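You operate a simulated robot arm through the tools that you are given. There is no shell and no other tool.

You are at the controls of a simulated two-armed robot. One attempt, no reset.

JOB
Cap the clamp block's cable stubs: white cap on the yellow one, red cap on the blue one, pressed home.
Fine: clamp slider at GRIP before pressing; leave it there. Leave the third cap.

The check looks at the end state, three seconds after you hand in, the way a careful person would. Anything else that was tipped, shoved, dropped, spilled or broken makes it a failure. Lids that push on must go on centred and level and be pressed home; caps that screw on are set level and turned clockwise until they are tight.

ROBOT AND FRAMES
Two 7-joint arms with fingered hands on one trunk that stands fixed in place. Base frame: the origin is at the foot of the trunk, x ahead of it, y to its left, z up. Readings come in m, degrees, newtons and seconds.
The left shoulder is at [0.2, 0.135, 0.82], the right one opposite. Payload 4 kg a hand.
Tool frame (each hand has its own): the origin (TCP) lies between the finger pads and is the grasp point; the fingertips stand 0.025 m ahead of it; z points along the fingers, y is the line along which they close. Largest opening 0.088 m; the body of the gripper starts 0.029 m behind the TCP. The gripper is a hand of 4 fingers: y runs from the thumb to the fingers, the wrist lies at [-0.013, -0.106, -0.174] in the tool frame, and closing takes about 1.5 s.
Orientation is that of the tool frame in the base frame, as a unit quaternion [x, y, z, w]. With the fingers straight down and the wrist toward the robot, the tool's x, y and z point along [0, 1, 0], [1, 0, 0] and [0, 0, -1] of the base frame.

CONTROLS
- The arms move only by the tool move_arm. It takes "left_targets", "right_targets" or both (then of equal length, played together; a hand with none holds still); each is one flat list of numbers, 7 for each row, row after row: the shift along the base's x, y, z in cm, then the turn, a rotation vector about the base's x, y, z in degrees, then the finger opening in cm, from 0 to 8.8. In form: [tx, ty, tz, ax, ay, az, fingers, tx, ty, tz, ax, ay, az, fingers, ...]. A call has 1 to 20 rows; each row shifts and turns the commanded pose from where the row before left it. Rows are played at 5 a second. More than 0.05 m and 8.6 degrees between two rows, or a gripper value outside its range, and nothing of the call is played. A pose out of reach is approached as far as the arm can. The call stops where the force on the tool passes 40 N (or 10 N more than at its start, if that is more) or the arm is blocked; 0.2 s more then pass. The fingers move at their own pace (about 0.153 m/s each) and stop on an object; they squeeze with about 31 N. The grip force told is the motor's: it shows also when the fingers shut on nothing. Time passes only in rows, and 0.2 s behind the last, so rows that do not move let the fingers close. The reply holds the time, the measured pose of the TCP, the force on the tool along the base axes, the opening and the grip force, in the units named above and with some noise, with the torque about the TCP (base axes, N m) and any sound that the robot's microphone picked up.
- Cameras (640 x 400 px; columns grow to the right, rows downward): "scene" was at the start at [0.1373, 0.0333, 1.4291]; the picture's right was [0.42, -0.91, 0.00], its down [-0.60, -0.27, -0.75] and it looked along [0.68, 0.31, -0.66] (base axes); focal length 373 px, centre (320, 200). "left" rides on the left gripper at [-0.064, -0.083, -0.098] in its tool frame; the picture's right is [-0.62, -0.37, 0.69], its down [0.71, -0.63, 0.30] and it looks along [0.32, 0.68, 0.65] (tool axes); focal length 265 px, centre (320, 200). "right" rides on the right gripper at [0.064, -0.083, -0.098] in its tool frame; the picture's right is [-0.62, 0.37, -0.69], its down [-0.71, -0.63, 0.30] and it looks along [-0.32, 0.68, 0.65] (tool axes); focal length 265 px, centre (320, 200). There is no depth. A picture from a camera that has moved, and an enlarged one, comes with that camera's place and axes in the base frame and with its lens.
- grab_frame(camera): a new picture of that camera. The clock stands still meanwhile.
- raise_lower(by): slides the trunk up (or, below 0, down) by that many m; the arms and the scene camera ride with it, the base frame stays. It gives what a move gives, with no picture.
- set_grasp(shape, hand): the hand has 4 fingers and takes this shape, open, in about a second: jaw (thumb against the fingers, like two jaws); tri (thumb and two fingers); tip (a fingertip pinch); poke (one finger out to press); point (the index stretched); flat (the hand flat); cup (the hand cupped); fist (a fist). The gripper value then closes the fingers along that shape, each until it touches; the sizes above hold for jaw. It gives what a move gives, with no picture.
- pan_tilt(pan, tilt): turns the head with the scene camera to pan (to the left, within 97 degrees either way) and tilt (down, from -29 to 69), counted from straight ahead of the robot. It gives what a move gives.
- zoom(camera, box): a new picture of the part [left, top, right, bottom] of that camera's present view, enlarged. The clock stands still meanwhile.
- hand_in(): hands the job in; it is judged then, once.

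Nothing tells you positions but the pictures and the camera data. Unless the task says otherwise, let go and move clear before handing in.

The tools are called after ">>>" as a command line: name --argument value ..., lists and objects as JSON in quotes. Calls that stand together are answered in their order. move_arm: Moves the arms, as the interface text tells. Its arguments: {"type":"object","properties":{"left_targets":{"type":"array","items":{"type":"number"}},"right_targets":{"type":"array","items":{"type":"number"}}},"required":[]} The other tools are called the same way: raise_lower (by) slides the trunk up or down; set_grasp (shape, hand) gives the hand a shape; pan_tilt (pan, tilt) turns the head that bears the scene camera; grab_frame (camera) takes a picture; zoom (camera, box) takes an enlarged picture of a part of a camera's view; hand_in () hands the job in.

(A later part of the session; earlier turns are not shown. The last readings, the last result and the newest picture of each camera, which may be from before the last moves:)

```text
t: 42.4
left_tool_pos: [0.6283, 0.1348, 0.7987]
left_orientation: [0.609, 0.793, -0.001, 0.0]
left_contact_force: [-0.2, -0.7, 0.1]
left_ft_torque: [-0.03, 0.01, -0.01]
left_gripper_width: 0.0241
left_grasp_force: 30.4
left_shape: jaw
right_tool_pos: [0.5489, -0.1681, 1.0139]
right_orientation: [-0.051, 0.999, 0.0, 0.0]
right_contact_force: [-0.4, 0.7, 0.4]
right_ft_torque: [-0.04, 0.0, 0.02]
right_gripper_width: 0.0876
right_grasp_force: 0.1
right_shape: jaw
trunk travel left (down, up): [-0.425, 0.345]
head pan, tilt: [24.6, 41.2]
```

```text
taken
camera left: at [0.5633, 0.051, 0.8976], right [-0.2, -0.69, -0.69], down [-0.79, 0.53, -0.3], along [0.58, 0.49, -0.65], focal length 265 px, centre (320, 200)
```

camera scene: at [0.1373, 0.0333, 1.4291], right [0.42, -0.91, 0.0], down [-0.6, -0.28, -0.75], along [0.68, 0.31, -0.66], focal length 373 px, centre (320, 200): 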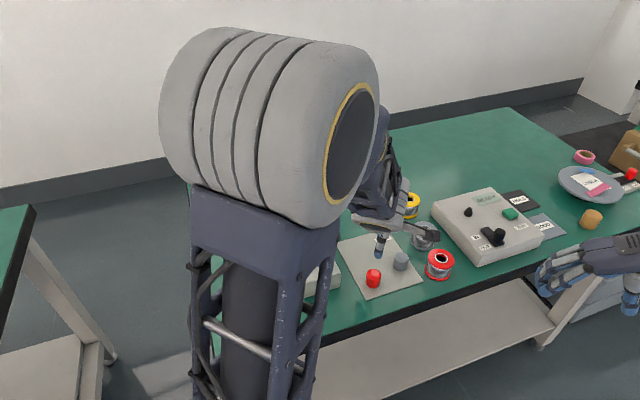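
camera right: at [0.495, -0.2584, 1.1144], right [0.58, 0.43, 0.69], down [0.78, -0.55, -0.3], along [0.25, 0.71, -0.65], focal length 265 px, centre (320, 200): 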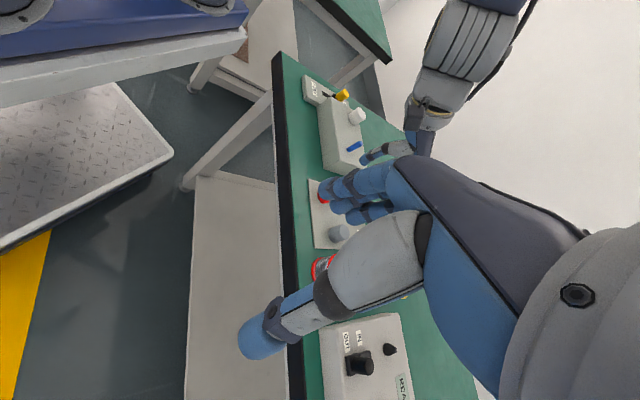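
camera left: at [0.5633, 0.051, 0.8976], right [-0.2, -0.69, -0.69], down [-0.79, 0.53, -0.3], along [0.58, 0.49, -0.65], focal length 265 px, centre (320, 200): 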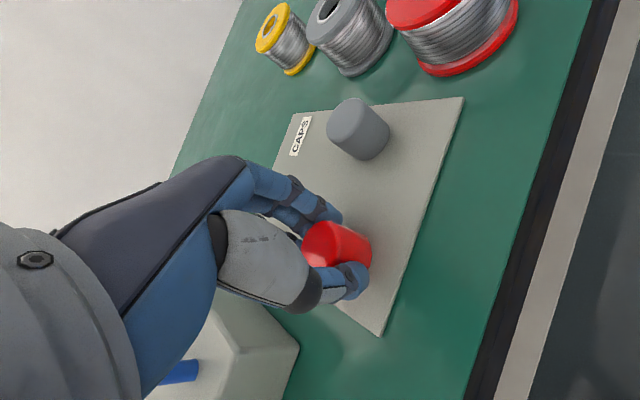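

The red cap is gripped. I'll lift it and carry it above the blue stub at about (0.589, 0.2435).

>>> move_arm --left_targets '[0, 0, 1, 0, 0, 0, 0, 0, 0, 2, 0, 0, 0, 0, 0, 0, 3, 0, 0, 0, 0, 0, 0, 4, 0, 0, 0, 0, 0, 0, 3.5, 0, 0, 0, 0, -1.3, 3.63, 0, 0, 0, -5, 0, -1.3, 3.63, 0, 0, 0, -5, 0, -1.3, 3.63, 0, 0, 0, -5, 0, 0, 0, 0, 0, 0, 0, 0, 0, 0, 0, 0, 0, 0, 0]'

>>> grab_frame --camera "left"

>>> grab_frame --camera "scene"

>>> zoom --camera "right" --box '[310, 70, 470, 170]'

```text
t: 44.6
left_tool_pos: [0.5881, 0.2406, 0.933]
left_orientation: [0.707, 0.707, -0.001, 0.0]
left_contact_force: [-0.8, 0.9, -0.3]
left_ft_torque: [-0.02, 0.01, 0.01]
left_gripper_width: 0.0241
left_grasp_force: 31.6
left_shape: jaw
right_tool_pos: [0.5495, -0.1687, 1.0134]
right_orientation: [-0.052, 0.999, 0.0, 0.0]
right_contact_force: [-0.9, 0.2, -0.9]
right_ft_torque: [0.01, 0.01, -0.01]
right_gripper_width: 0.0875
right_grasp_force: 0.0
right_shape: jaw
trunk travel left (down, up): [-0.425, 0.345]
head pan, tilt: [24.6, 41.2]
```

```text
taken
camera left: at [0.5044, 0.1785, 1.0318], right [-0.37, -0.62, -0.69], down [-0.63, 0.71, -0.3], along [0.68, 0.32, -0.65], focal length 265 px, centre (320, 200)
```

left: 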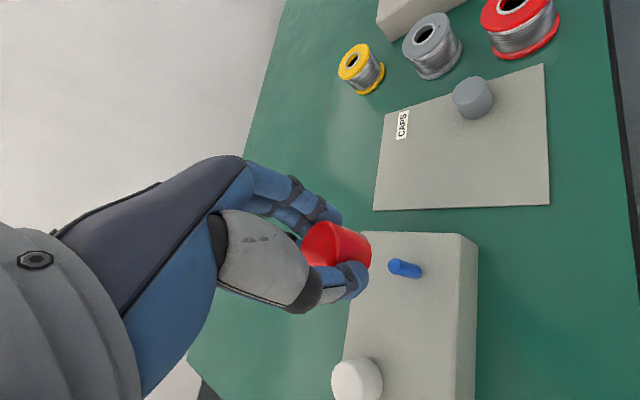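

```text
taken
camera scene: at [0.1373, 0.0333, 1.4291], right [0.42, -0.91, 0.0], down [-0.6, -0.27, -0.75], along [0.68, 0.31, -0.66], focal length 373 px, centre (320, 200)
```

scene: 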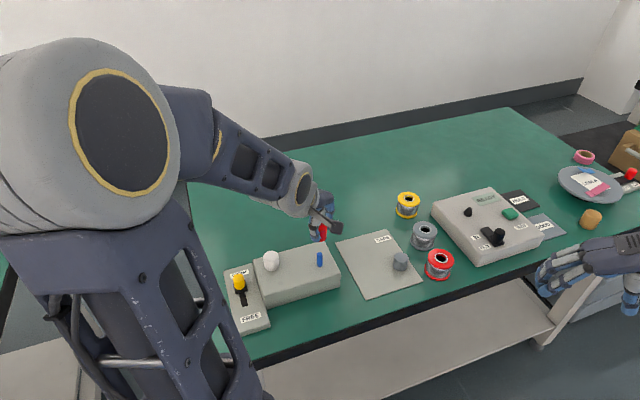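

```text
4.00 times, centred on (390, 120) of right
camera zoom: at [0.4948, -0.2587, 1.1144], right [0.58, 0.43, 0.69], down [0.78, -0.55, -0.3], along [0.25, 0.71, -0.65], focal length 1062 px, centre (40, 520)
```

zoom: 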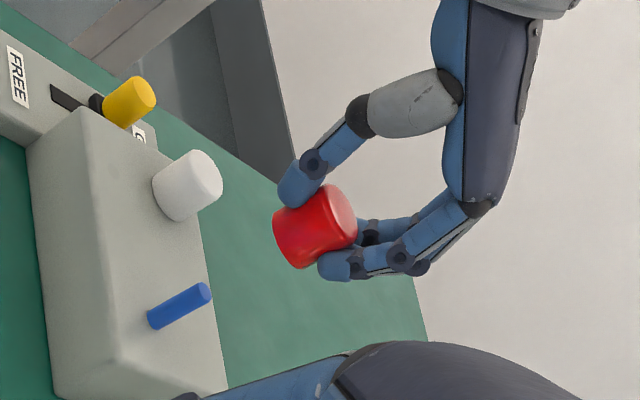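

Good views from all three cameras. I'll zoom in to measure the alignment over the blue stub.

>>> zoom --camera "left" --box '[290, 210, 450, 310]'

>>> zoom --camera "scene" --box '[270, 190, 366, 250]'

>>> zoom --camera "right" --box '[330, 100, 426, 160]'

```text
4.00 times, centred on (370, 260) of left
camera zoom: at [0.5044, 0.1785, 1.0318], right [-0.37, -0.62, -0.69], down [-0.63, 0.71, -0.3], along [0.68, 0.32, -0.65], focal length 1062 px, centre (120, -40)
```

zoom: 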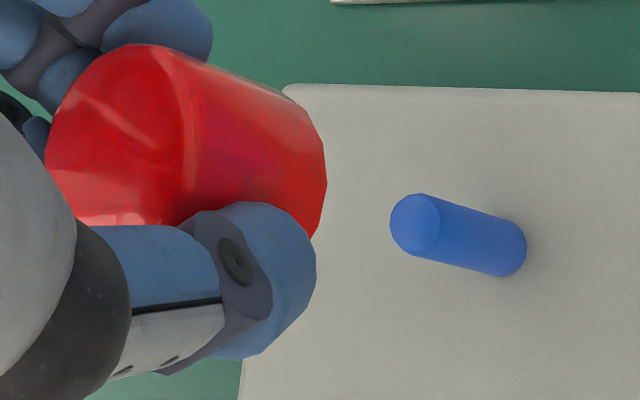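

```text
6.67 times, centred on (318, 220) of scene
camera zoom: at [0.1373, 0.0333, 1.4291], right [0.42, -0.91, 0.0], down [-0.6, -0.27, -0.75], along [0.68, 0.31, -0.66], focal length 2488 px, centre (333, 67)
```

zoom: 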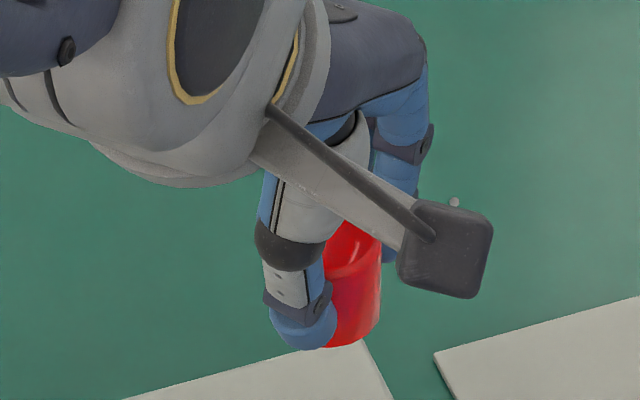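

```text
6.67 times, centred on (378, 130) of right
camera zoom: at [0.4948, -0.2587, 1.1144], right [0.58, 0.43, 0.69], down [0.78, -0.55, -0.3], along [0.25, 0.71, -0.65], focal length 1769 px, centre (-67, 667)
```

zoom: 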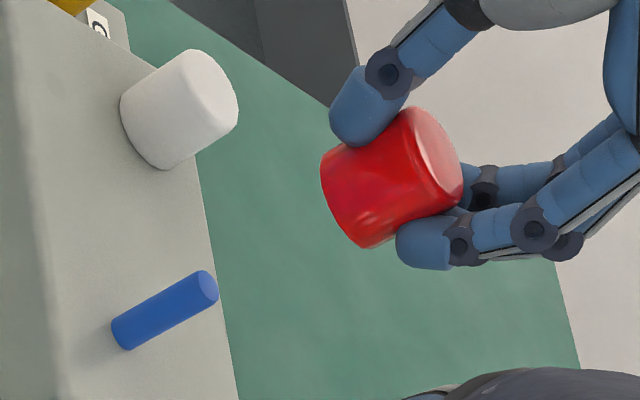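

The cap needs about +2.5 mm in x and +2.5 mm in y. I'll correct and descend to just above the blue stub.

>>> move_arm --left_targets '[0.25, 0.25, -2, 0, 0, 0, 0, 0, 0, -2, 0, 0, 0, 0, 0, 0, -0.2, 0, 0, 0, 0, 0, 0, 0, 0, 0, 0, 0]'

>>> zoom --camera "left" --box '[290, 210, 450, 310]'

>>> zoom --camera "scene" --box '[270, 210, 366, 270]'

>>> zoom --camera "right" --box '[330, 110, 410, 160]'

```text
t: 45.6
left_tool_pos: [0.5919, 0.2441, 0.8919]
left_orientation: [0.707, 0.707, 0.0, 0.0]
left_contact_force: [-1.2, 0.2, -0.5]
left_ft_torque: [0.0, 0.02, 0.02]
left_gripper_width: 0.024
left_grasp_force: 30.5
left_shape: jaw
right_tool_pos: [0.5487, -0.1669, 1.0145]
right_orientation: [-0.053, 0.999, 0.0, 0.0]
right_contact_force: [-0.2, 0.4, 0.0]
right_ft_torque: [-0.03, 0.0, 0.01]
right_gripper_width: 0.0877
right_grasp_force: 0.0
right_shape: jaw
trunk travel left (down, up): [-0.425, 0.345]
head pan, tilt: [24.6, 41.2]
```

```text
4.00 times, centred on (370, 260) of left
camera zoom: at [0.5077, 0.1812, 0.9903], right [-0.37, -0.62, -0.69], down [-0.63, 0.71, -0.3], along [0.68, 0.32, -0.65], focal length 1062 px, centre (120, -40)
```

zoom: 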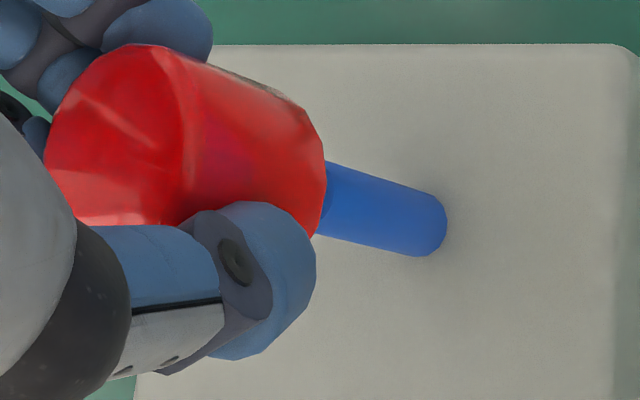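

```text
6.67 times, centred on (318, 240) of scene
camera zoom: at [0.1373, 0.0333, 1.4291], right [0.42, -0.91, 0.0], down [-0.6, -0.27, -0.75], along [0.68, 0.31, -0.66], focal length 2488 px, centre (333, -67)
```

zoom: 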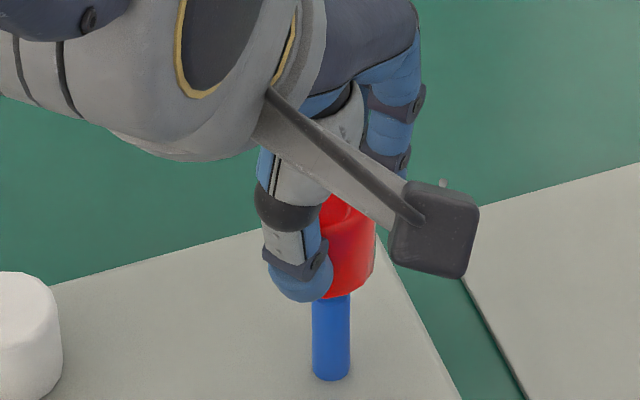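

```text
8.00 times, centred on (370, 135) of right
camera zoom: at [0.4948, -0.2587, 1.1144], right [0.58, 0.43, 0.69], down [0.78, -0.55, -0.3], along [0.25, 0.71, -0.65], focal length 2123 px, centre (-80, 720)
```

zoom: 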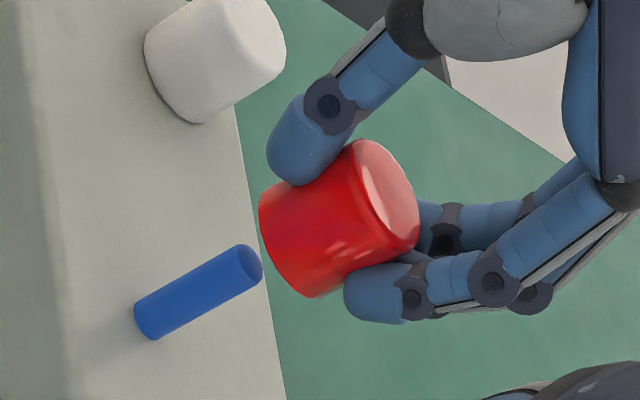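

The cap is within about 1 mm of the stub axis in all three views. I'll make a tiny correction and slide it down gently.

>>> move_arm --left_targets '[-0.03, -0.07, -0.4, 0, 0, 0, 0, 0, 0, -0.4, 0, 0, 0, 0, 0, 0, -0.4, 0, 0, 0, 0, 0, 0, -0.3, 0, 0, 0, 0, 0, 0, 0, 0, 0, 0, 0]'

>>> zoom --camera "right" --box '[330, 110, 410, 160]'

>>> zoom --camera "scene" --box '[270, 220, 366, 280]'

```text
t: 46.8
left_tool_pos: [0.5906, 0.2434, 0.8771]
left_orientation: [0.707, 0.707, -0.001, 0.001]
left_contact_force: [-0.1, 0.9, -0.4]
left_ft_torque: [-0.02, -0.04, -0.05]
left_gripper_width: 0.0238
left_grasp_force: 31.3
left_shape: jaw
right_tool_pos: [0.5494, -0.1682, 1.0141]
right_orientation: [-0.052, 0.999, 0.001, 0.0]
right_contact_force: [-0.5, 0.3, 0.2]
right_ft_torque: [-0.01, -0.01, 0.02]
right_gripper_width: 0.088
right_grasp_force: 0.1
right_shape: jaw
trunk travel left (down, up): [-0.425, 0.345]
head pan, tilt: [24.6, 41.2]
```

```text
8.00 times, centred on (370, 135) of right
camera zoom: at [0.4949, -0.2587, 1.1144], right [0.58, 0.43, 0.69], down [0.78, -0.55, -0.3], along [0.25, 0.71, -0.65], focal length 2123 px, centre (-80, 720)
```

zoom: 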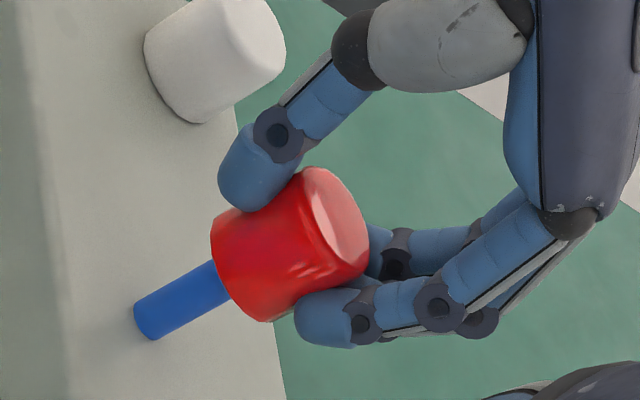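

```text
6.67 times, centred on (318, 250) of scene
camera zoom: at [0.1373, 0.0333, 1.4291], right [0.42, -0.91, 0.0], down [-0.6, -0.27, -0.75], along [0.68, 0.31, -0.66], focal length 2488 px, centre (333, -133)
```

zoom: 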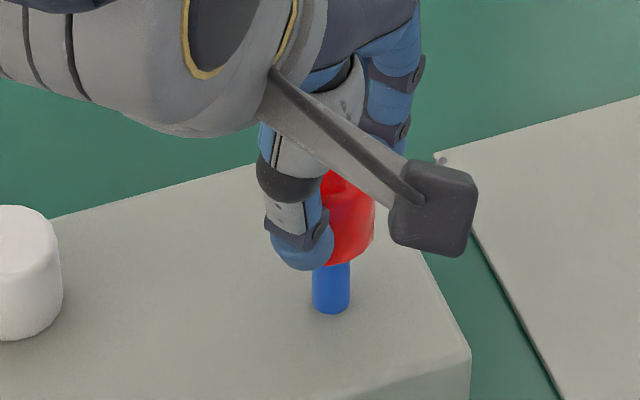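

No resistance yet and it looks centred. I'll continue down in small steps.

>>> move_arm --left_targets '[0, 0, -0.2, 0, 0, 0, 0, 0, 0, -0.2, 0, 0, 0, 0, 0, 0, -0.2, 0, 0, 0, 0, 0, 0, 0, 0, 0, 0, 0]'

>>> zoom --camera "right" --box '[330, 110, 410, 160]'

```text
t: 47.8
left_tool_pos: [0.5908, 0.2438, 0.8712]
left_orientation: [0.708, 0.707, 0.0, -0.001]
left_contact_force: [0.4, 0.4, -0.3]
left_ft_torque: [-0.02, -0.05, -0.03]
left_gripper_width: 0.024
left_grasp_force: 31.5
left_shape: jaw
right_tool_pos: [0.549, -0.1687, 1.0152]
right_orientation: [-0.052, 0.999, 0.0, -0.001]
right_contact_force: [0.4, -0.1, 0.2]
right_ft_torque: [-0.02, -0.04, 0.02]
right_gripper_width: 0.0876
right_grasp_force: 0.1
right_shape: jaw
trunk travel left (down, up): [-0.425, 0.345]
head pan, tilt: [24.6, 41.2]
```

```text
8.00 times, centred on (370, 135) of right
camera zoom: at [0.4949, -0.2587, 1.1144], right [0.58, 0.43, 0.69], down [0.78, -0.55, -0.3], along [0.25, 0.71, -0.65], focal length 2123 px, centre (-80, 720)
```

zoom: 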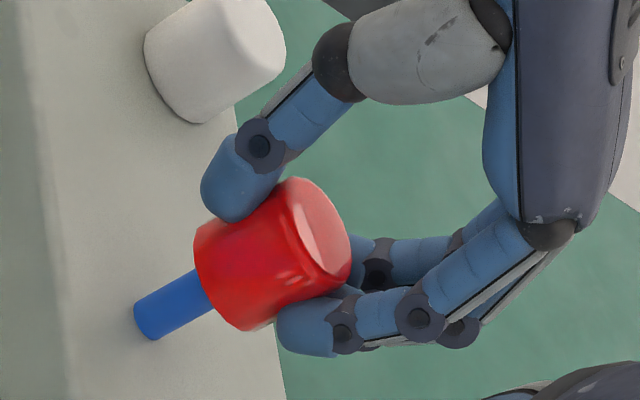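

The red cap is sliding on cleanly with practically no side load. I'll continue down.

>>> move_arm --left_targets '[0, 0, -0.2, 0, 0, 0, 0, 0, 0, -0.2, 0, 0, 0, 0, 0, 0, -0.2, 0, 0, 0, 0, 0, 0, -0.2, 0, 0, 0, 0, 0, 0, -0.2, 0, 0, 0, 0, 0, 0, 0, 0, 0, 0, 0]'

>>> zoom --camera "right" --box '[330, 110, 410, 160]'

```text
t: 49.2
left_tool_pos: [0.5889, 0.2447, 0.8611]
left_orientation: [0.707, 0.707, 0.0, 0.0]
left_contact_force: [-1.3, 0.8, 0.2]
left_ft_torque: [0.01, 0.02, 0.01]
left_gripper_width: 0.0239
left_grasp_force: 30.7
left_shape: jaw
right_tool_pos: [0.5494, -0.1688, 1.0144]
right_orientation: [-0.052, 0.999, -0.001, 0.0]
right_contact_force: [1.1, -0.4, -0.3]
right_ft_torque: [0.0, 0.0, -0.01]
right_gripper_width: 0.0879
right_grasp_force: 0.1
right_shape: jaw
trunk travel left (down, up): [-0.425, 0.345]
head pan, tilt: [24.6, 41.2]
```

```text
8.00 times, centred on (370, 135) of right
camera zoom: at [0.4949, -0.2587, 1.1144], right [0.58, 0.43, 0.69], down [0.78, -0.55, -0.3], along [0.25, 0.71, -0.65], focal length 2123 px, centre (-80, 720)
```

zoom: 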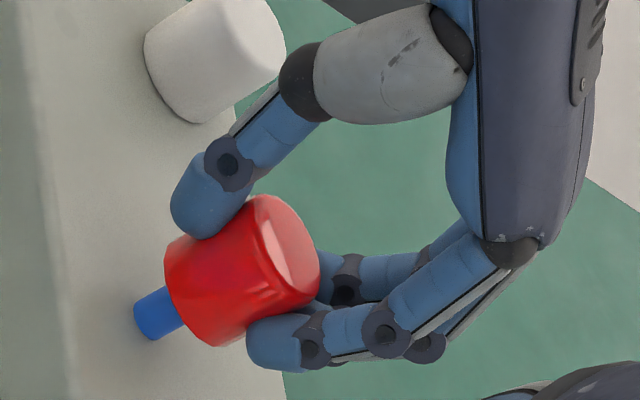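

>>> move_arm --left_targets '[0, 0, -0.2, 0, 0, 0, 0, 0, 0, -0.2, 0, 0, 0, 0, 0, 0, -0.2, 0, 0, 0, 0, 0, 0, 0, 0, 0, 0, 0]'

>>> zoom --camera "right" --box '[330, 110, 410, 160]'

>>> zoom --camera "scene" --box '[270, 220, 366, 280]'

>>> zoom --camera "left" --box '[290, 210, 450, 310]'

```text
t: 50.2
left_tool_pos: [0.5915, 0.2434, 0.8549]
left_orientation: [0.707, 0.707, -0.001, -0.001]
left_contact_force: [-0.7, -0.3, 1.5]
left_ft_torque: [0.0, 0.0, 0.0]
left_gripper_width: 0.024
left_grasp_force: 31.0
left_shape: jaw
right_tool_pos: [0.5486, -0.1676, 1.0155]
right_orientation: [-0.053, 0.999, 0.0, 0.0]
right_contact_force: [0.9, -0.6, -0.6]
right_ft_torque: [-0.04, -0.03, 0.02]
right_gripper_width: 0.0877
right_grasp_force: 0.0
right_shape: jaw
trunk travel left (down, up): [-0.425, 0.345]
head pan, tilt: [24.6, 41.2]
```

```text
8.00 times, centred on (370, 135) of right
camera zoom: at [0.4948, -0.2587, 1.1144], right [0.58, 0.43, 0.69], down [0.78, -0.55, -0.3], along [0.25, 0.71, -0.65], focal length 2123 px, centre (-80, 720)
```

zoom: 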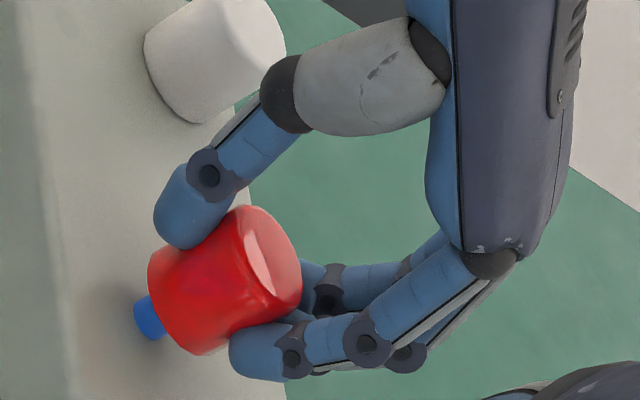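

```text
6.67 times, centred on (318, 250) of scene
camera zoom: at [0.1373, 0.0333, 1.4291], right [0.42, -0.91, 0.0], down [-0.6, -0.27, -0.75], along [0.68, 0.31, -0.66], focal length 2488 px, centre (333, -133)
```

zoom: 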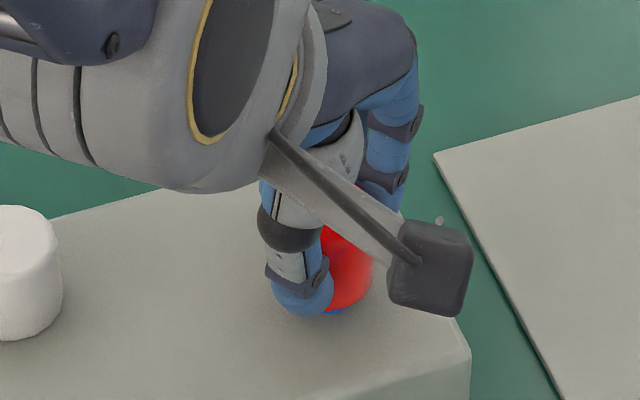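

```text
4.00 times, centred on (370, 260) of left
camera zoom: at [0.5071, 0.1807, 0.9538], right [-0.37, -0.62, -0.69], down [-0.63, 0.71, -0.3], along [0.68, 0.32, -0.65], focal length 1062 px, centre (120, -40)
```

zoom: 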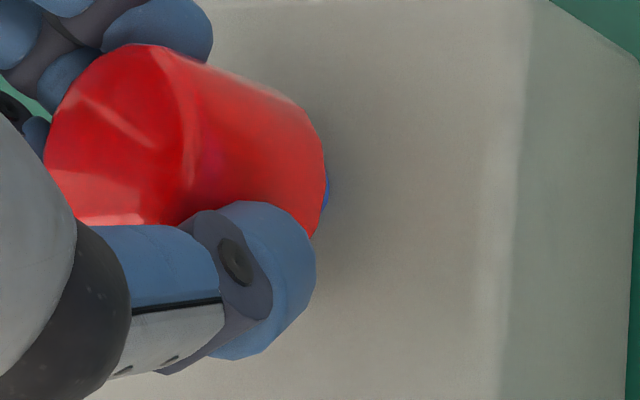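

The cap is well on, with just a few millimetres of blue left showing. I'll continue to the stop.

>>> move_arm --left_targets '[0, 0, -0.2, 0, 0, 0, 0, 0, 0, -0.2, 0, 0, 0, 0, 0, 0, -0.2, 0, 0, 0, 0, 0, 0, -0.2, 0, 0, 0, 0, 0, 0, -0.2, 0, 0, 0, 0, 0, 0, 0, 0, 0, 0, 0]'

>>> zoom --camera "right" --box '[330, 110, 410, 160]'

```text
t: 51.6
left_tool_pos: [0.5907, 0.2445, 0.8459]
left_orientation: [0.707, 0.707, -0.001, 0.0]
left_contact_force: [0.1, -0.8, 3.8]
left_ft_torque: [-0.02, -0.08, 0.01]
left_gripper_width: 0.024
left_grasp_force: 30.7
left_shape: jaw
right_tool_pos: [0.5476, -0.1679, 1.0143]
right_orientation: [-0.052, 0.999, 0.0, 0.0]
right_contact_force: [0.5, 0.0, 0.0]
right_ft_torque: [0.01, -0.01, -0.01]
right_gripper_width: 0.0878
right_grasp_force: 0.0
right_shape: jaw
trunk travel left (down, up): [-0.425, 0.345]
head pan, tilt: [24.6, 41.2]
```

```text
8.00 times, centred on (370, 135) of right
camera zoom: at [0.4948, -0.2587, 1.1145], right [0.58, 0.43, 0.69], down [0.78, -0.55, -0.3], along [0.25, 0.71, -0.65], focal length 2123 px, centre (-80, 720)
```

zoom: 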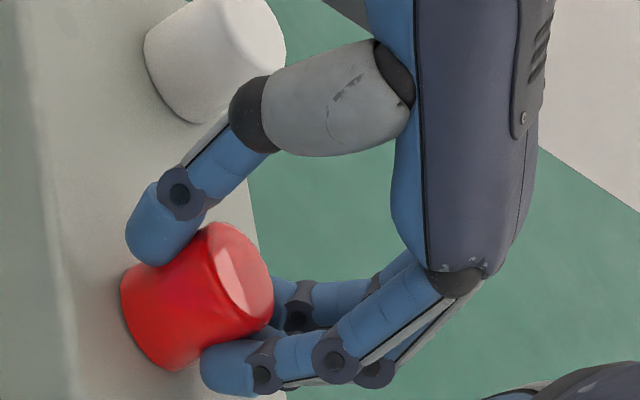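

>>> move_arm --left_targets '[0, 0, -0.15, 0, 0, 0, 0, 0, 0, -0.15, 0, 0, 0, 0, 0, 0, -0.1, 0, 0, 0, 0, 0, 0, 0, 0, 0, 0, 0]'

>>> zoom --camera "right" --box '[330, 110, 410, 160]'

```text
t: 52.6
left_tool_pos: [0.5921, 0.245, 0.8427]
left_orientation: [0.707, 0.707, 0.001, 0.001]
left_contact_force: [-3.8, -1.1, 31.7]
left_ft_torque: [0.02, -0.01, 0.01]
left_gripper_width: 0.0258
left_grasp_force: 31.1
left_shape: jaw
right_tool_pos: [0.5475, -0.1676, 1.0157]
right_orientation: [-0.051, 0.999, 0.0, 0.0]
right_contact_force: [-0.1, 0.1, 0.0]
right_ft_torque: [0.0, -0.03, 0.03]
right_gripper_width: 0.0881
right_grasp_force: 0.1
right_shape: jaw
trunk travel left (down, up): [-0.425, 0.345]
head pan, tilt: [24.6, 41.2]
```

```text
8.00 times, centred on (370, 135) of right
camera zoom: at [0.4942, -0.2589, 1.1149], right [0.58, 0.43, 0.69], down [0.78, -0.55, -0.3], along [0.25, 0.71, -0.65], focal length 2123 px, centre (-80, 720)
```

zoom: 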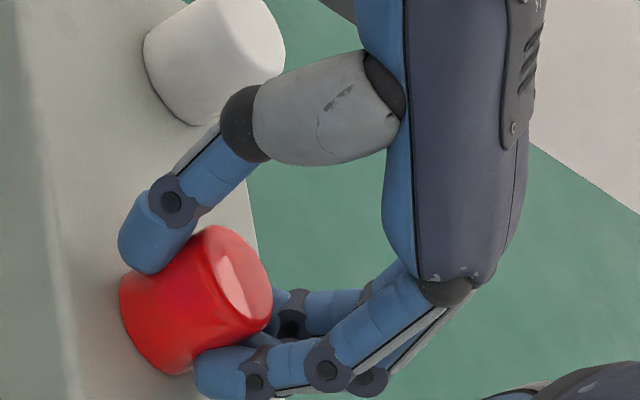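

The reaction is 32 N and the red cap is at its stop. I'll release, rise, close the fingers and press its top as I did with the white one.

>>> move_arm --left_targets '[0, 0, 0, 0, 0, 0, 3.5, 0, 0, 0, 0, 0, 0, 5.0, 0, 0, 0, 0, 0, 0, 5.0, 0, 0, 2, 0, 0, 0, 5.0, 0, 0, 3, 0, 0, 0, 5.0, 0, 0, 4, 0, 0, 0, 5.0, 0, 0, 0, 0, 0, 0, 5]'

>>> zoom --camera "right" --box '[320, 90, 416, 150]'

>>> zoom --camera "scene" --box '[220, 210, 348, 290]'

```text
t: 54.2
left_tool_pos: [0.5909, 0.2433, 0.9321]
left_orientation: [0.707, 0.707, 0.0, -0.001]
left_contact_force: [-0.5, 0.3, 0.3]
left_ft_torque: [-0.01, -0.03, -0.02]
left_gripper_width: 0.0497
left_grasp_force: 0.0
left_shape: jaw
right_tool_pos: [0.5494, -0.1674, 1.0149]
right_orientation: [-0.052, 0.999, 0.0, 0.0]
right_contact_force: [0.5, -0.4, -0.4]
right_ft_torque: [0.02, 0.04, 0.01]
right_gripper_width: 0.0877
right_grasp_force: 0.1
right_shape: jaw
trunk travel left (down, up): [-0.425, 0.345]
head pan, tilt: [24.6, 41.2]
```

```text
6.67 times, centred on (368, 120) of right
camera zoom: at [0.4949, -0.2588, 1.1144], right [0.58, 0.43, 0.69], down [0.78, -0.55, -0.3], along [0.25, 0.71, -0.65], focal length 1769 px, centre (0, 733)
```

zoom: 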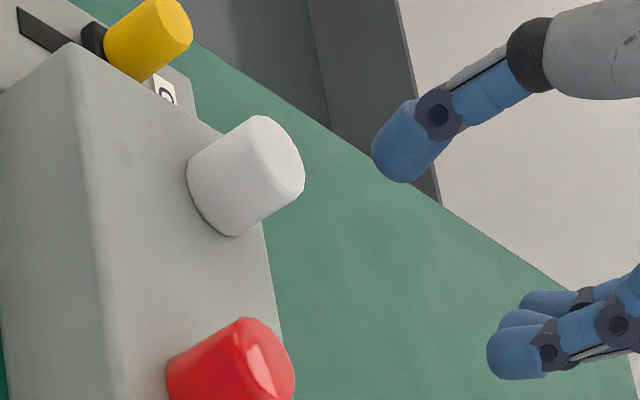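

```text
5.00 times, centred on (284, 250) of scene
camera zoom: at [0.1373, 0.0333, 1.4291], right [0.42, -0.91, 0.0], down [-0.6, -0.27, -0.75], along [0.68, 0.31, -0.66], focal length 1866 px, centre (500, -50)
```

zoom: 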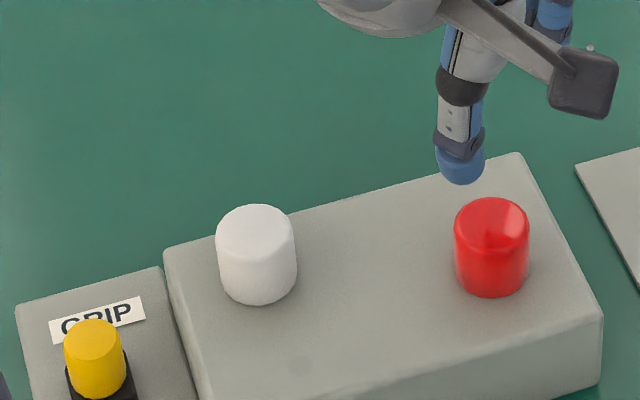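

The red cap is level and fully down, matching the white. I'll do the confirming press on its top.

>>> move_arm --left_targets '[0, 0, 0, 0, 0, 0, 0, 0, 0, 0, 0, 0, 0, 0, 0, 0, 0, 0, 0, 0, 0, 0, 0, -2, 0, 0, 0, 0, 0, 0, -2, 0, 0, 0, 0, 0, 0, -1.6, 0, 0, 0, 0, 0, 0, -0.6, 0, 0, 0, 0, 0, 0, 0, 0, 0, 0, 0]'

>>> zoom --camera "scene" --box '[220, 210, 348, 290]'

>>> zoom --camera "right" --box '[320, 110, 416, 170]'

```text
t: 56.0
left_tool_pos: [0.5902, 0.2445, 0.8688]
left_orientation: [0.707, 0.707, 0.001, 0.0]
left_contact_force: [-0.2, 0.0, 0.7]
left_ft_torque: [-0.02, -0.01, 0.03]
left_gripper_width: 0.0003
left_grasp_force: 31.0
left_shape: jaw
right_tool_pos: [0.5495, -0.1673, 1.0146]
right_orientation: [-0.052, 0.999, 0.0, 0.0]
right_contact_force: [0.8, -0.7, -0.4]
right_ft_torque: [0.0, -0.02, 0.01]
right_gripper_width: 0.0877
right_grasp_force: 0.0
right_shape: jaw
trunk travel left (down, up): [-0.425, 0.345]
head pan, tilt: [24.6, 41.2]
```

```text
5.00 times, centred on (284, 250) of scene
camera zoom: at [0.1373, 0.0333, 1.4291], right [0.42, -0.91, 0.0], down [-0.6, -0.27, -0.75], along [0.68, 0.31, -0.66], focal length 1866 px, centre (500, -50)
```

zoom: 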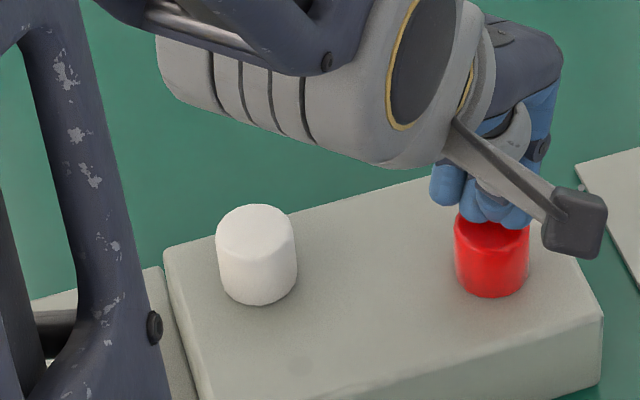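

```text
6.67 times, centred on (368, 140) of right
camera zoom: at [0.4948, -0.2587, 1.1144], right [0.58, 0.43, 0.69], down [0.78, -0.55, -0.3], along [0.25, 0.71, -0.65], focal length 1769 px, centre (0, 600)
```

zoom: 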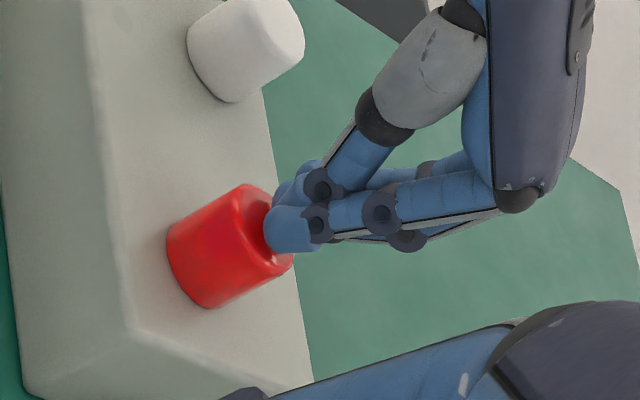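

The fingertips are just over the cap's top. I'll press down in 1 mm steps.

>>> move_arm --left_targets '[0, 0, -0.2, 0, 0, 0, 0, 0, 0, -0.15, 0, 0, 0, 0, 0, 0, -0.1, 0, 0, 0, 0, 0, 0, 0, 0, 0, 0, 0]'

```text
t: 57.0
left_tool_pos: [0.5912, 0.244, 0.8652]
left_orientation: [0.707, 0.707, 0.0, 0.001]
left_contact_force: [2.4, -2.2, 8.5]
left_ft_torque: [-0.01, -0.05, 0.01]
left_gripper_width: 0.0001
left_grasp_force: 31.2
left_shape: jaw
right_tool_pos: [0.5485, -0.1681, 1.0145]
right_orientation: [-0.052, 0.999, 0.0, 0.0]
right_contact_force: [0.1, 0.0, 0.6]
right_ft_torque: [0.0, 0.02, -0.06]
right_gripper_width: 0.0877
right_grasp_force: 0.0
right_shape: jaw
trunk travel left (down, up): [-0.425, 0.345]
head pan, tilt: [24.6, 41.2]
```

>>> move_arm --left_targets '[0, 0, -0.1, 0, 0, 0, 0, 0, 0, -0.1, 0, 0, 0, 0, 0, 0, 0, 0, 0, 0, 0]'

```text
t: 57.8
left_tool_pos: [0.5906, 0.2433, 0.8655]
left_orientation: [0.707, 0.707, 0.003, 0.003]
left_contact_force: [9.9, -1.2, 28.7]
left_ft_torque: [-0.12, -0.24, 0.01]
left_gripper_width: 0.0001
left_grasp_force: 31.2
left_shape: jaw
right_tool_pos: [0.5483, -0.1688, 1.0142]
right_orientation: [-0.052, 0.999, -0.001, 0.001]
right_contact_force: [0.4, 0.4, 0.3]
right_ft_torque: [0.03, 0.0, -0.01]
right_gripper_width: 0.0875
right_grasp_force: 0.2
right_shape: jaw
trunk travel left (down, up): [-0.425, 0.345]
head pan, tilt: [24.6, 41.2]
```

It holds rigid at 29 N. I'll add one slight extra push, then lift away and inspect everything.

>>> move_arm --left_targets '[0, 0, -0.05, 0, 0, 0, 0, 0, 0, 0, 0, 0, 0, 0]'

>>> move_arm --left_targets '[0, 0, 1, 0, 0, 0, 0, 0, 0, 3, 0, 0, 0, 0, 0, 0, 4, 0, 0, 0, 3, 0, 0, 4, 0, 0, 0, 5, 0, 0, 0, 0, 0, 0, 5]'

>>> zoom --camera "scene" --box '[200, 200, 440, 350]'

>>> zoom --camera "right" --box '[290, 70, 450, 170]'

>>> grab_frame --camera "left"

```text
t: 58.4
left_tool_pos: [0.5924, 0.2446, 0.864]
left_orientation: [0.707, 0.708, 0.004, 0.003]
left_contact_force: [10.2, -6.1, 36.7]
left_ft_torque: [-0.29, -0.26, 0.06]
left_gripper_width: 0.0002
left_grasp_force: 31.5
left_shape: jaw
right_tool_pos: [0.5495, -0.1683, 1.0152]
right_orientation: [-0.052, 0.999, 0.0, 0.0]
right_contact_force: [0.6, 0.3, 1.2]
right_ft_torque: [0.0, 0.0, 0.01]
right_gripper_width: 0.0878
right_grasp_force: 0.1
right_shape: jaw
trunk travel left (down, up): [-0.425, 0.345]
head pan, tilt: [24.6, 41.2]
```

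```text
t: 59.6
left_tool_pos: [0.5892, 0.2426, 0.9817]
left_orientation: [0.707, 0.707, 0.0, -0.001]
left_contact_force: [1.0, -1.1, -0.3]
left_ft_torque: [0.02, 0.01, -0.02]
left_gripper_width: 0.0185
left_grasp_force: 0.1
left_shape: jaw
right_tool_pos: [0.5495, -0.1679, 1.0144]
right_orientation: [-0.053, 0.999, 0.0, -0.001]
right_contact_force: [0.7, 0.6, 0.2]
right_ft_torque: [0.0, -0.01, 0.01]
right_gripper_width: 0.0874
right_grasp_force: 0.1
right_shape: jaw
trunk travel left (down, up): [-0.425, 0.345]
head pan, tilt: [24.6, 41.2]
```

```text
2.67 times, centred on (320, 275) of scene
camera zoom: at [0.1373, 0.0333, 1.4291], right [0.42, -0.91, 0.0], down [-0.6, -0.27, -0.75], along [0.68, 0.31, -0.66], focal length 995 px, centre (320, 0)
```

zoom: 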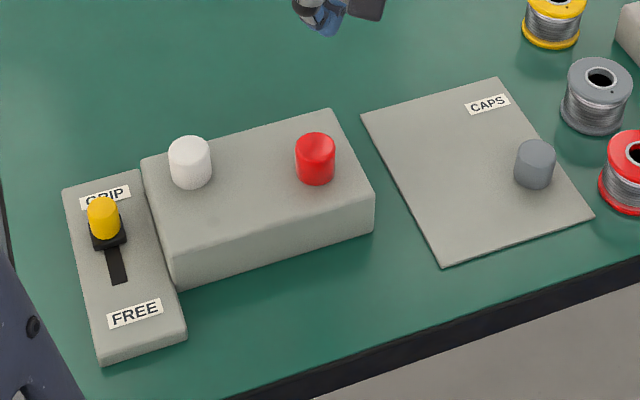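

```text
4.00 times, centred on (370, 120) of right
camera zoom: at [0.4949, -0.2587, 1.1144], right [0.58, 0.43, 0.69], down [0.78, -0.55, -0.3], along [0.25, 0.71, -0.65], focal length 1062 px, centre (120, 520)
```

zoom: 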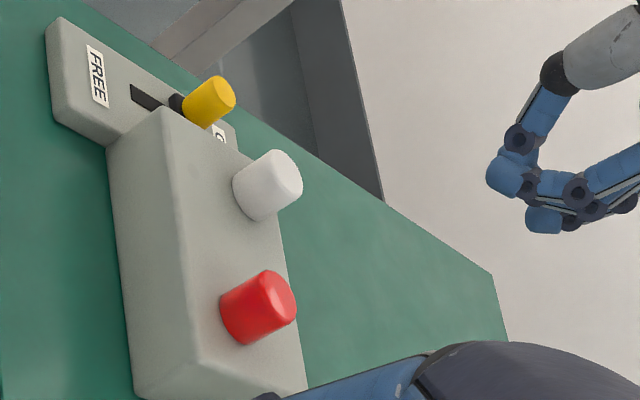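

```text
taken
camera left: at [0.5067, 0.1797, 1.081], right [-0.37, -0.62, -0.69], down [-0.63, 0.71, -0.3], along [0.68, 0.32, -0.66], focal length 265 px, centre (320, 200)
```

left: 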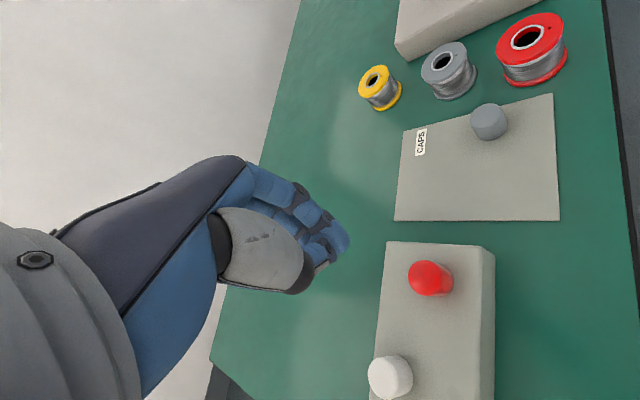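

Everything looks right. I'll take a closer look at both caps for level and seating before handing in.

>>> zoom --camera "right" --box '[335, 100, 383, 130]'

>>> zoom --camera "right" --box '[330, 130, 378, 160]'

>>> zoom --camera "scene" --box '[250, 235, 346, 295]'

```text
13.33 times, centred on (359, 115) of right
camera zoom: at [0.4949, -0.2587, 1.1144], right [0.58, 0.43, 0.69], down [0.78, -0.55, -0.3], along [0.25, 0.71, -0.65], focal length 3539 px, centre (-200, 1333)
```

zoom: 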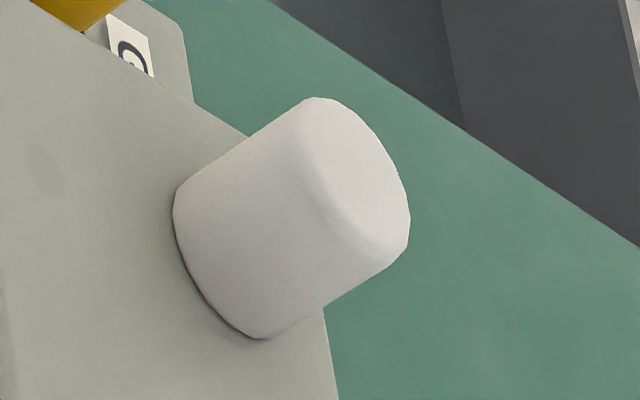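

```text
13.33 times, centred on (354, 145) of right
camera zoom: at [0.4949, -0.2587, 1.1144], right [0.58, 0.43, 0.69], down [0.78, -0.55, -0.3], along [0.25, 0.71, -0.65], focal length 3539 px, centre (-133, 933)
```

zoom: 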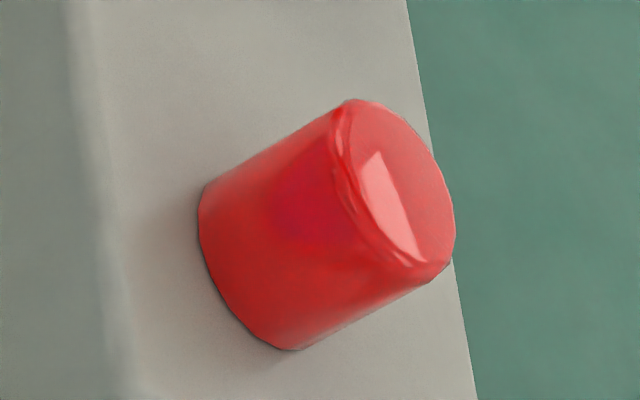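

```text
6.67 times, centred on (298, 265) of scene
camera zoom: at [0.1373, 0.0333, 1.4291], right [0.42, -0.91, 0.0], down [-0.6, -0.27, -0.75], along [0.68, 0.31, -0.66], focal length 2488 px, centre (467, -233)
```

zoom: 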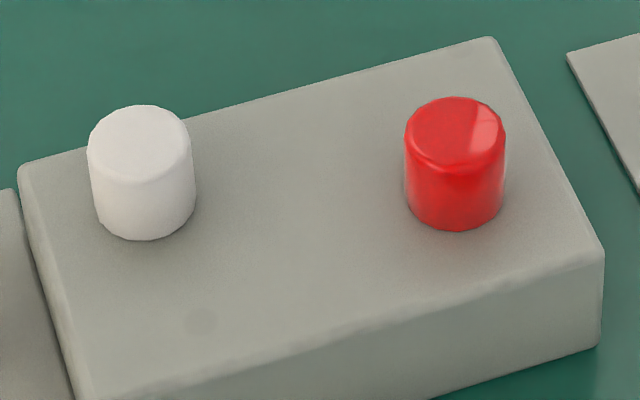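

Both look seated. I'll look at the red cap more closely for any slight tilt or gap.

>>> zoom --camera "right" --box '[342, 134, 368, 158]'

>>> zoom --camera "right" --box '[345, 104, 371, 128]'

>>> zoom --camera "left" --box '[396, 250, 468, 310]'

>>> zoom --camera "left" --box '[356, 345, 428, 400]'

```text
16.00 times, centred on (355, 146) of right
camera zoom: at [0.4949, -0.2587, 1.1144], right [0.58, 0.43, 0.69], down [0.78, -0.55, -0.3], along [0.25, 0.71, -0.65], focal length 4246 px, centre (-240, 1064)
```

zoom: 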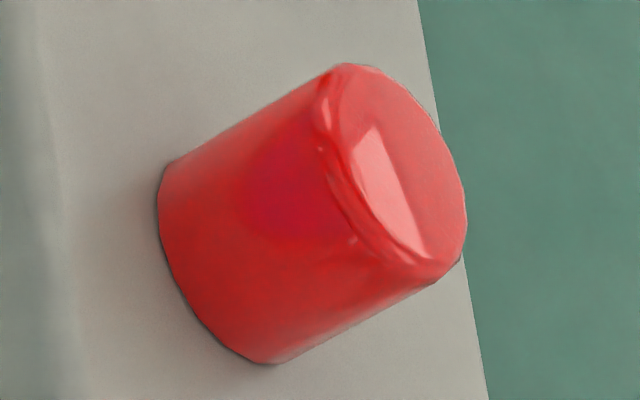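

```text
16.00 times, centred on (358, 116) of right
camera zoom: at [0.4949, -0.2587, 1.1144], right [0.58, 0.43, 0.69], down [0.78, -0.55, -0.3], along [0.25, 0.71, -0.65], focal length 4246 px, centre (-288, 1544)
```

zoom: 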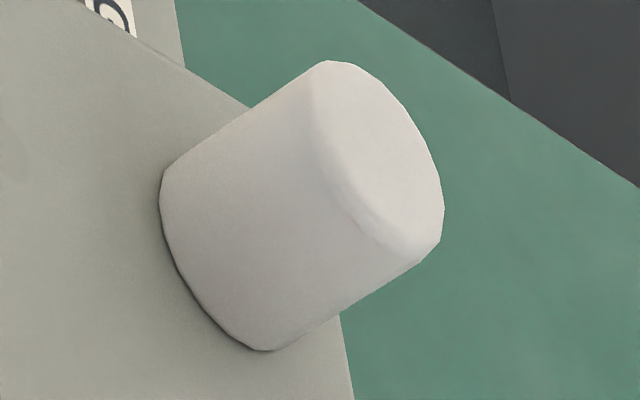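

```text
6.67 times, centred on (432, 280) of left
camera zoom: at [0.5067, 0.1797, 1.081], right [-0.37, -0.62, -0.69], down [-0.63, 0.71, -0.3], along [0.68, 0.32, -0.66], focal length 1769 px, centre (-427, -333)
```

zoom: 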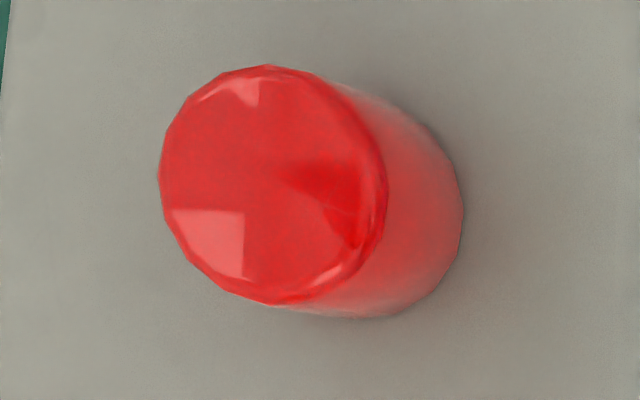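

```text
7.27 times, centred on (392, 372) of left
camera zoom: at [0.5067, 0.1797, 1.081], right [-0.37, -0.62, -0.69], down [-0.63, 0.71, -0.3], along [0.68, 0.32, -0.66], focal length 1930 px, centre (-204, -1054)
```

zoom: 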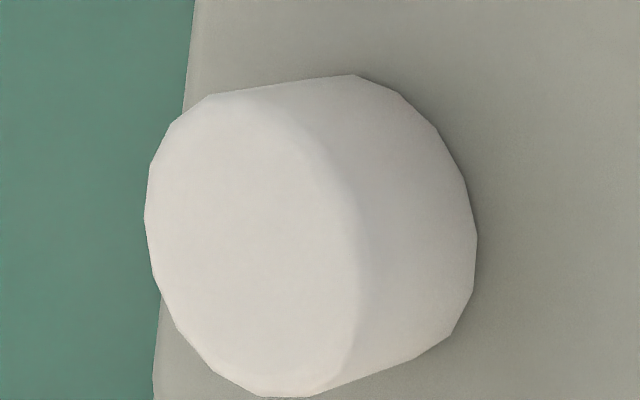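

Both caps are level. The first press on white was only a momentary peak, so I'll give it one more controlled press like the red one got.

>>> move_arm --left_targets '[-1.4, 3.0, 0, 0, 0, 0, 0, -1.4, 3.0, 0, 0, 0, 0, 0, -1.35, 2.85, 0, 0, 0, 0, 0, 0, 0, -3, 0, 0, 0, 0, 0, 0, -3, 0, 0, 0, 0, 0, 0, -3, 0, 0, 0, 0, 0, 0, -1.5, 0, 0, 0, 0, 0, 0, 0, 0, 0, 0, 0]'

>>> zoom --camera "right" --box '[310, 70, 406, 130]'

```text
t: 61.4
left_tool_pos: [0.5491, 0.3331, 0.8774]
left_orientation: [0.707, 0.707, 0.001, 0.001]
left_contact_force: [0.0, 0.4, 0.6]
left_ft_torque: [0.0, 0.03, -0.01]
left_gripper_width: 0.0
left_grasp_force: 31.0
left_shape: jaw
right_tool_pos: [0.5488, -0.1672, 1.0148]
right_orientation: [-0.053, 0.999, 0.0, 0.0]
right_contact_force: [0.1, -0.2, -0.2]
right_ft_torque: [-0.02, -0.02, 0.03]
right_gripper_width: 0.0875
right_grasp_force: 0.1
right_shape: jaw
trunk travel left (down, up): [-0.425, 0.345]
head pan, tilt: [24.6, 41.2]
```

```text
6.67 times, centred on (358, 100) of right
camera zoom: at [0.4948, -0.2587, 1.1144], right [0.58, 0.43, 0.69], down [0.78, -0.55, -0.3], along [0.25, 0.71, -0.65], focal length 1769 px, centre (67, 867)
```

zoom: 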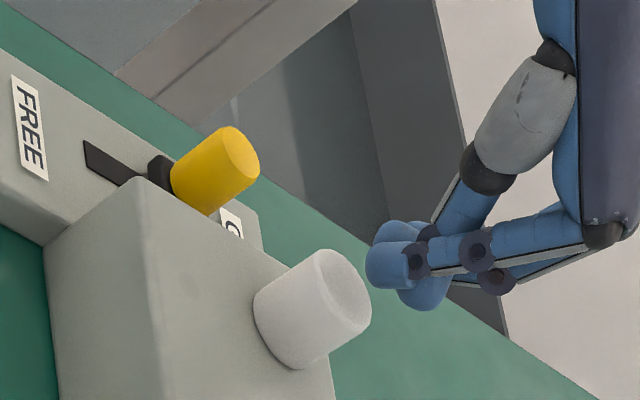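

The fingertips are over the white cap. I'll press slowly.

>>> move_arm --left_targets '[-0.1, -0.15, -0.7, 0, 0, 0, 0, 0, 0, -0.4, 0, 0, 0, 0, 0, 0, -0.15, 0, 0, 0, 0, 0, 0, 0, 0, 0, 0, 0]'

```text
t: 62.4
left_tool_pos: [0.5482, 0.3319, 0.8648]
left_orientation: [0.707, 0.707, 0.0, 0.0]
left_contact_force: [0.7, -0.2, 0.4]
left_ft_torque: [0.03, -0.01, 0.04]
left_gripper_width: 0.0001
left_grasp_force: 30.7
left_shape: jaw
right_tool_pos: [0.5484, -0.1673, 1.0158]
right_orientation: [-0.052, 0.999, 0.0, 0.0]
right_contact_force: [-0.6, -0.1, -0.6]
right_ft_torque: [-0.03, 0.0, -0.02]
right_gripper_width: 0.0875
right_grasp_force: 0.0
right_shape: jaw
trunk travel left (down, up): [-0.425, 0.345]
head pan, tilt: [24.6, 41.2]
```

>>> move_arm --left_targets '[0, 0, -0.1, 0, 0, 0, 0, 0, 0, -0.1, 0, 0, 0, 0, 0, 0, 0, 0, 0, 0, 0]'

```text
t: 63.2
left_tool_pos: [0.5501, 0.3301, 0.8633]
left_orientation: [0.707, 0.707, 0.001, 0.001]
left_contact_force: [2.5, -3.2, 11.9]
left_ft_torque: [-0.09, -0.04, 0.03]
left_gripper_width: 0.0
left_grasp_force: 31.2
left_shape: jaw
right_tool_pos: [0.5477, -0.1678, 1.0152]
right_orientation: [-0.053, 0.999, 0.0, 0.0]
right_contact_force: [1.7, 0.0, -0.1]
right_ft_torque: [0.0, 0.02, 0.01]
right_gripper_width: 0.0878
right_grasp_force: 0.0
right_shape: jaw
trunk travel left (down, up): [-0.425, 0.345]
head pan, tilt: [24.6, 41.2]
```

>>> move_arm --left_targets '[0, 0, -0.1, 0, 0, 0, 0, 0, 0, -0.04, 0, 0, 0, 0, 0, 0, 0, 0, 0, 0, 0]'

```text
t: 64.0
left_tool_pos: [0.5497, 0.3308, 0.8625]
left_orientation: [0.708, 0.706, 0.002, 0.001]
left_contact_force: [8.1, -5.7, 33.5]
left_ft_torque: [-0.2, -0.12, 0.09]
left_gripper_width: 0.0
left_grasp_force: 31.0
left_shape: jaw
right_tool_pos: [0.5497, -0.1694, 1.0154]
right_orientation: [-0.052, 0.999, 0.0, 0.0]
right_contact_force: [-0.5, 0.4, 0.2]
right_ft_torque: [0.04, -0.02, -0.01]
right_gripper_width: 0.0877
right_grasp_force: 0.0
right_shape: jaw
trunk travel left (down, up): [-0.425, 0.345]
head pan, tilt: [24.6, 41.2]
```

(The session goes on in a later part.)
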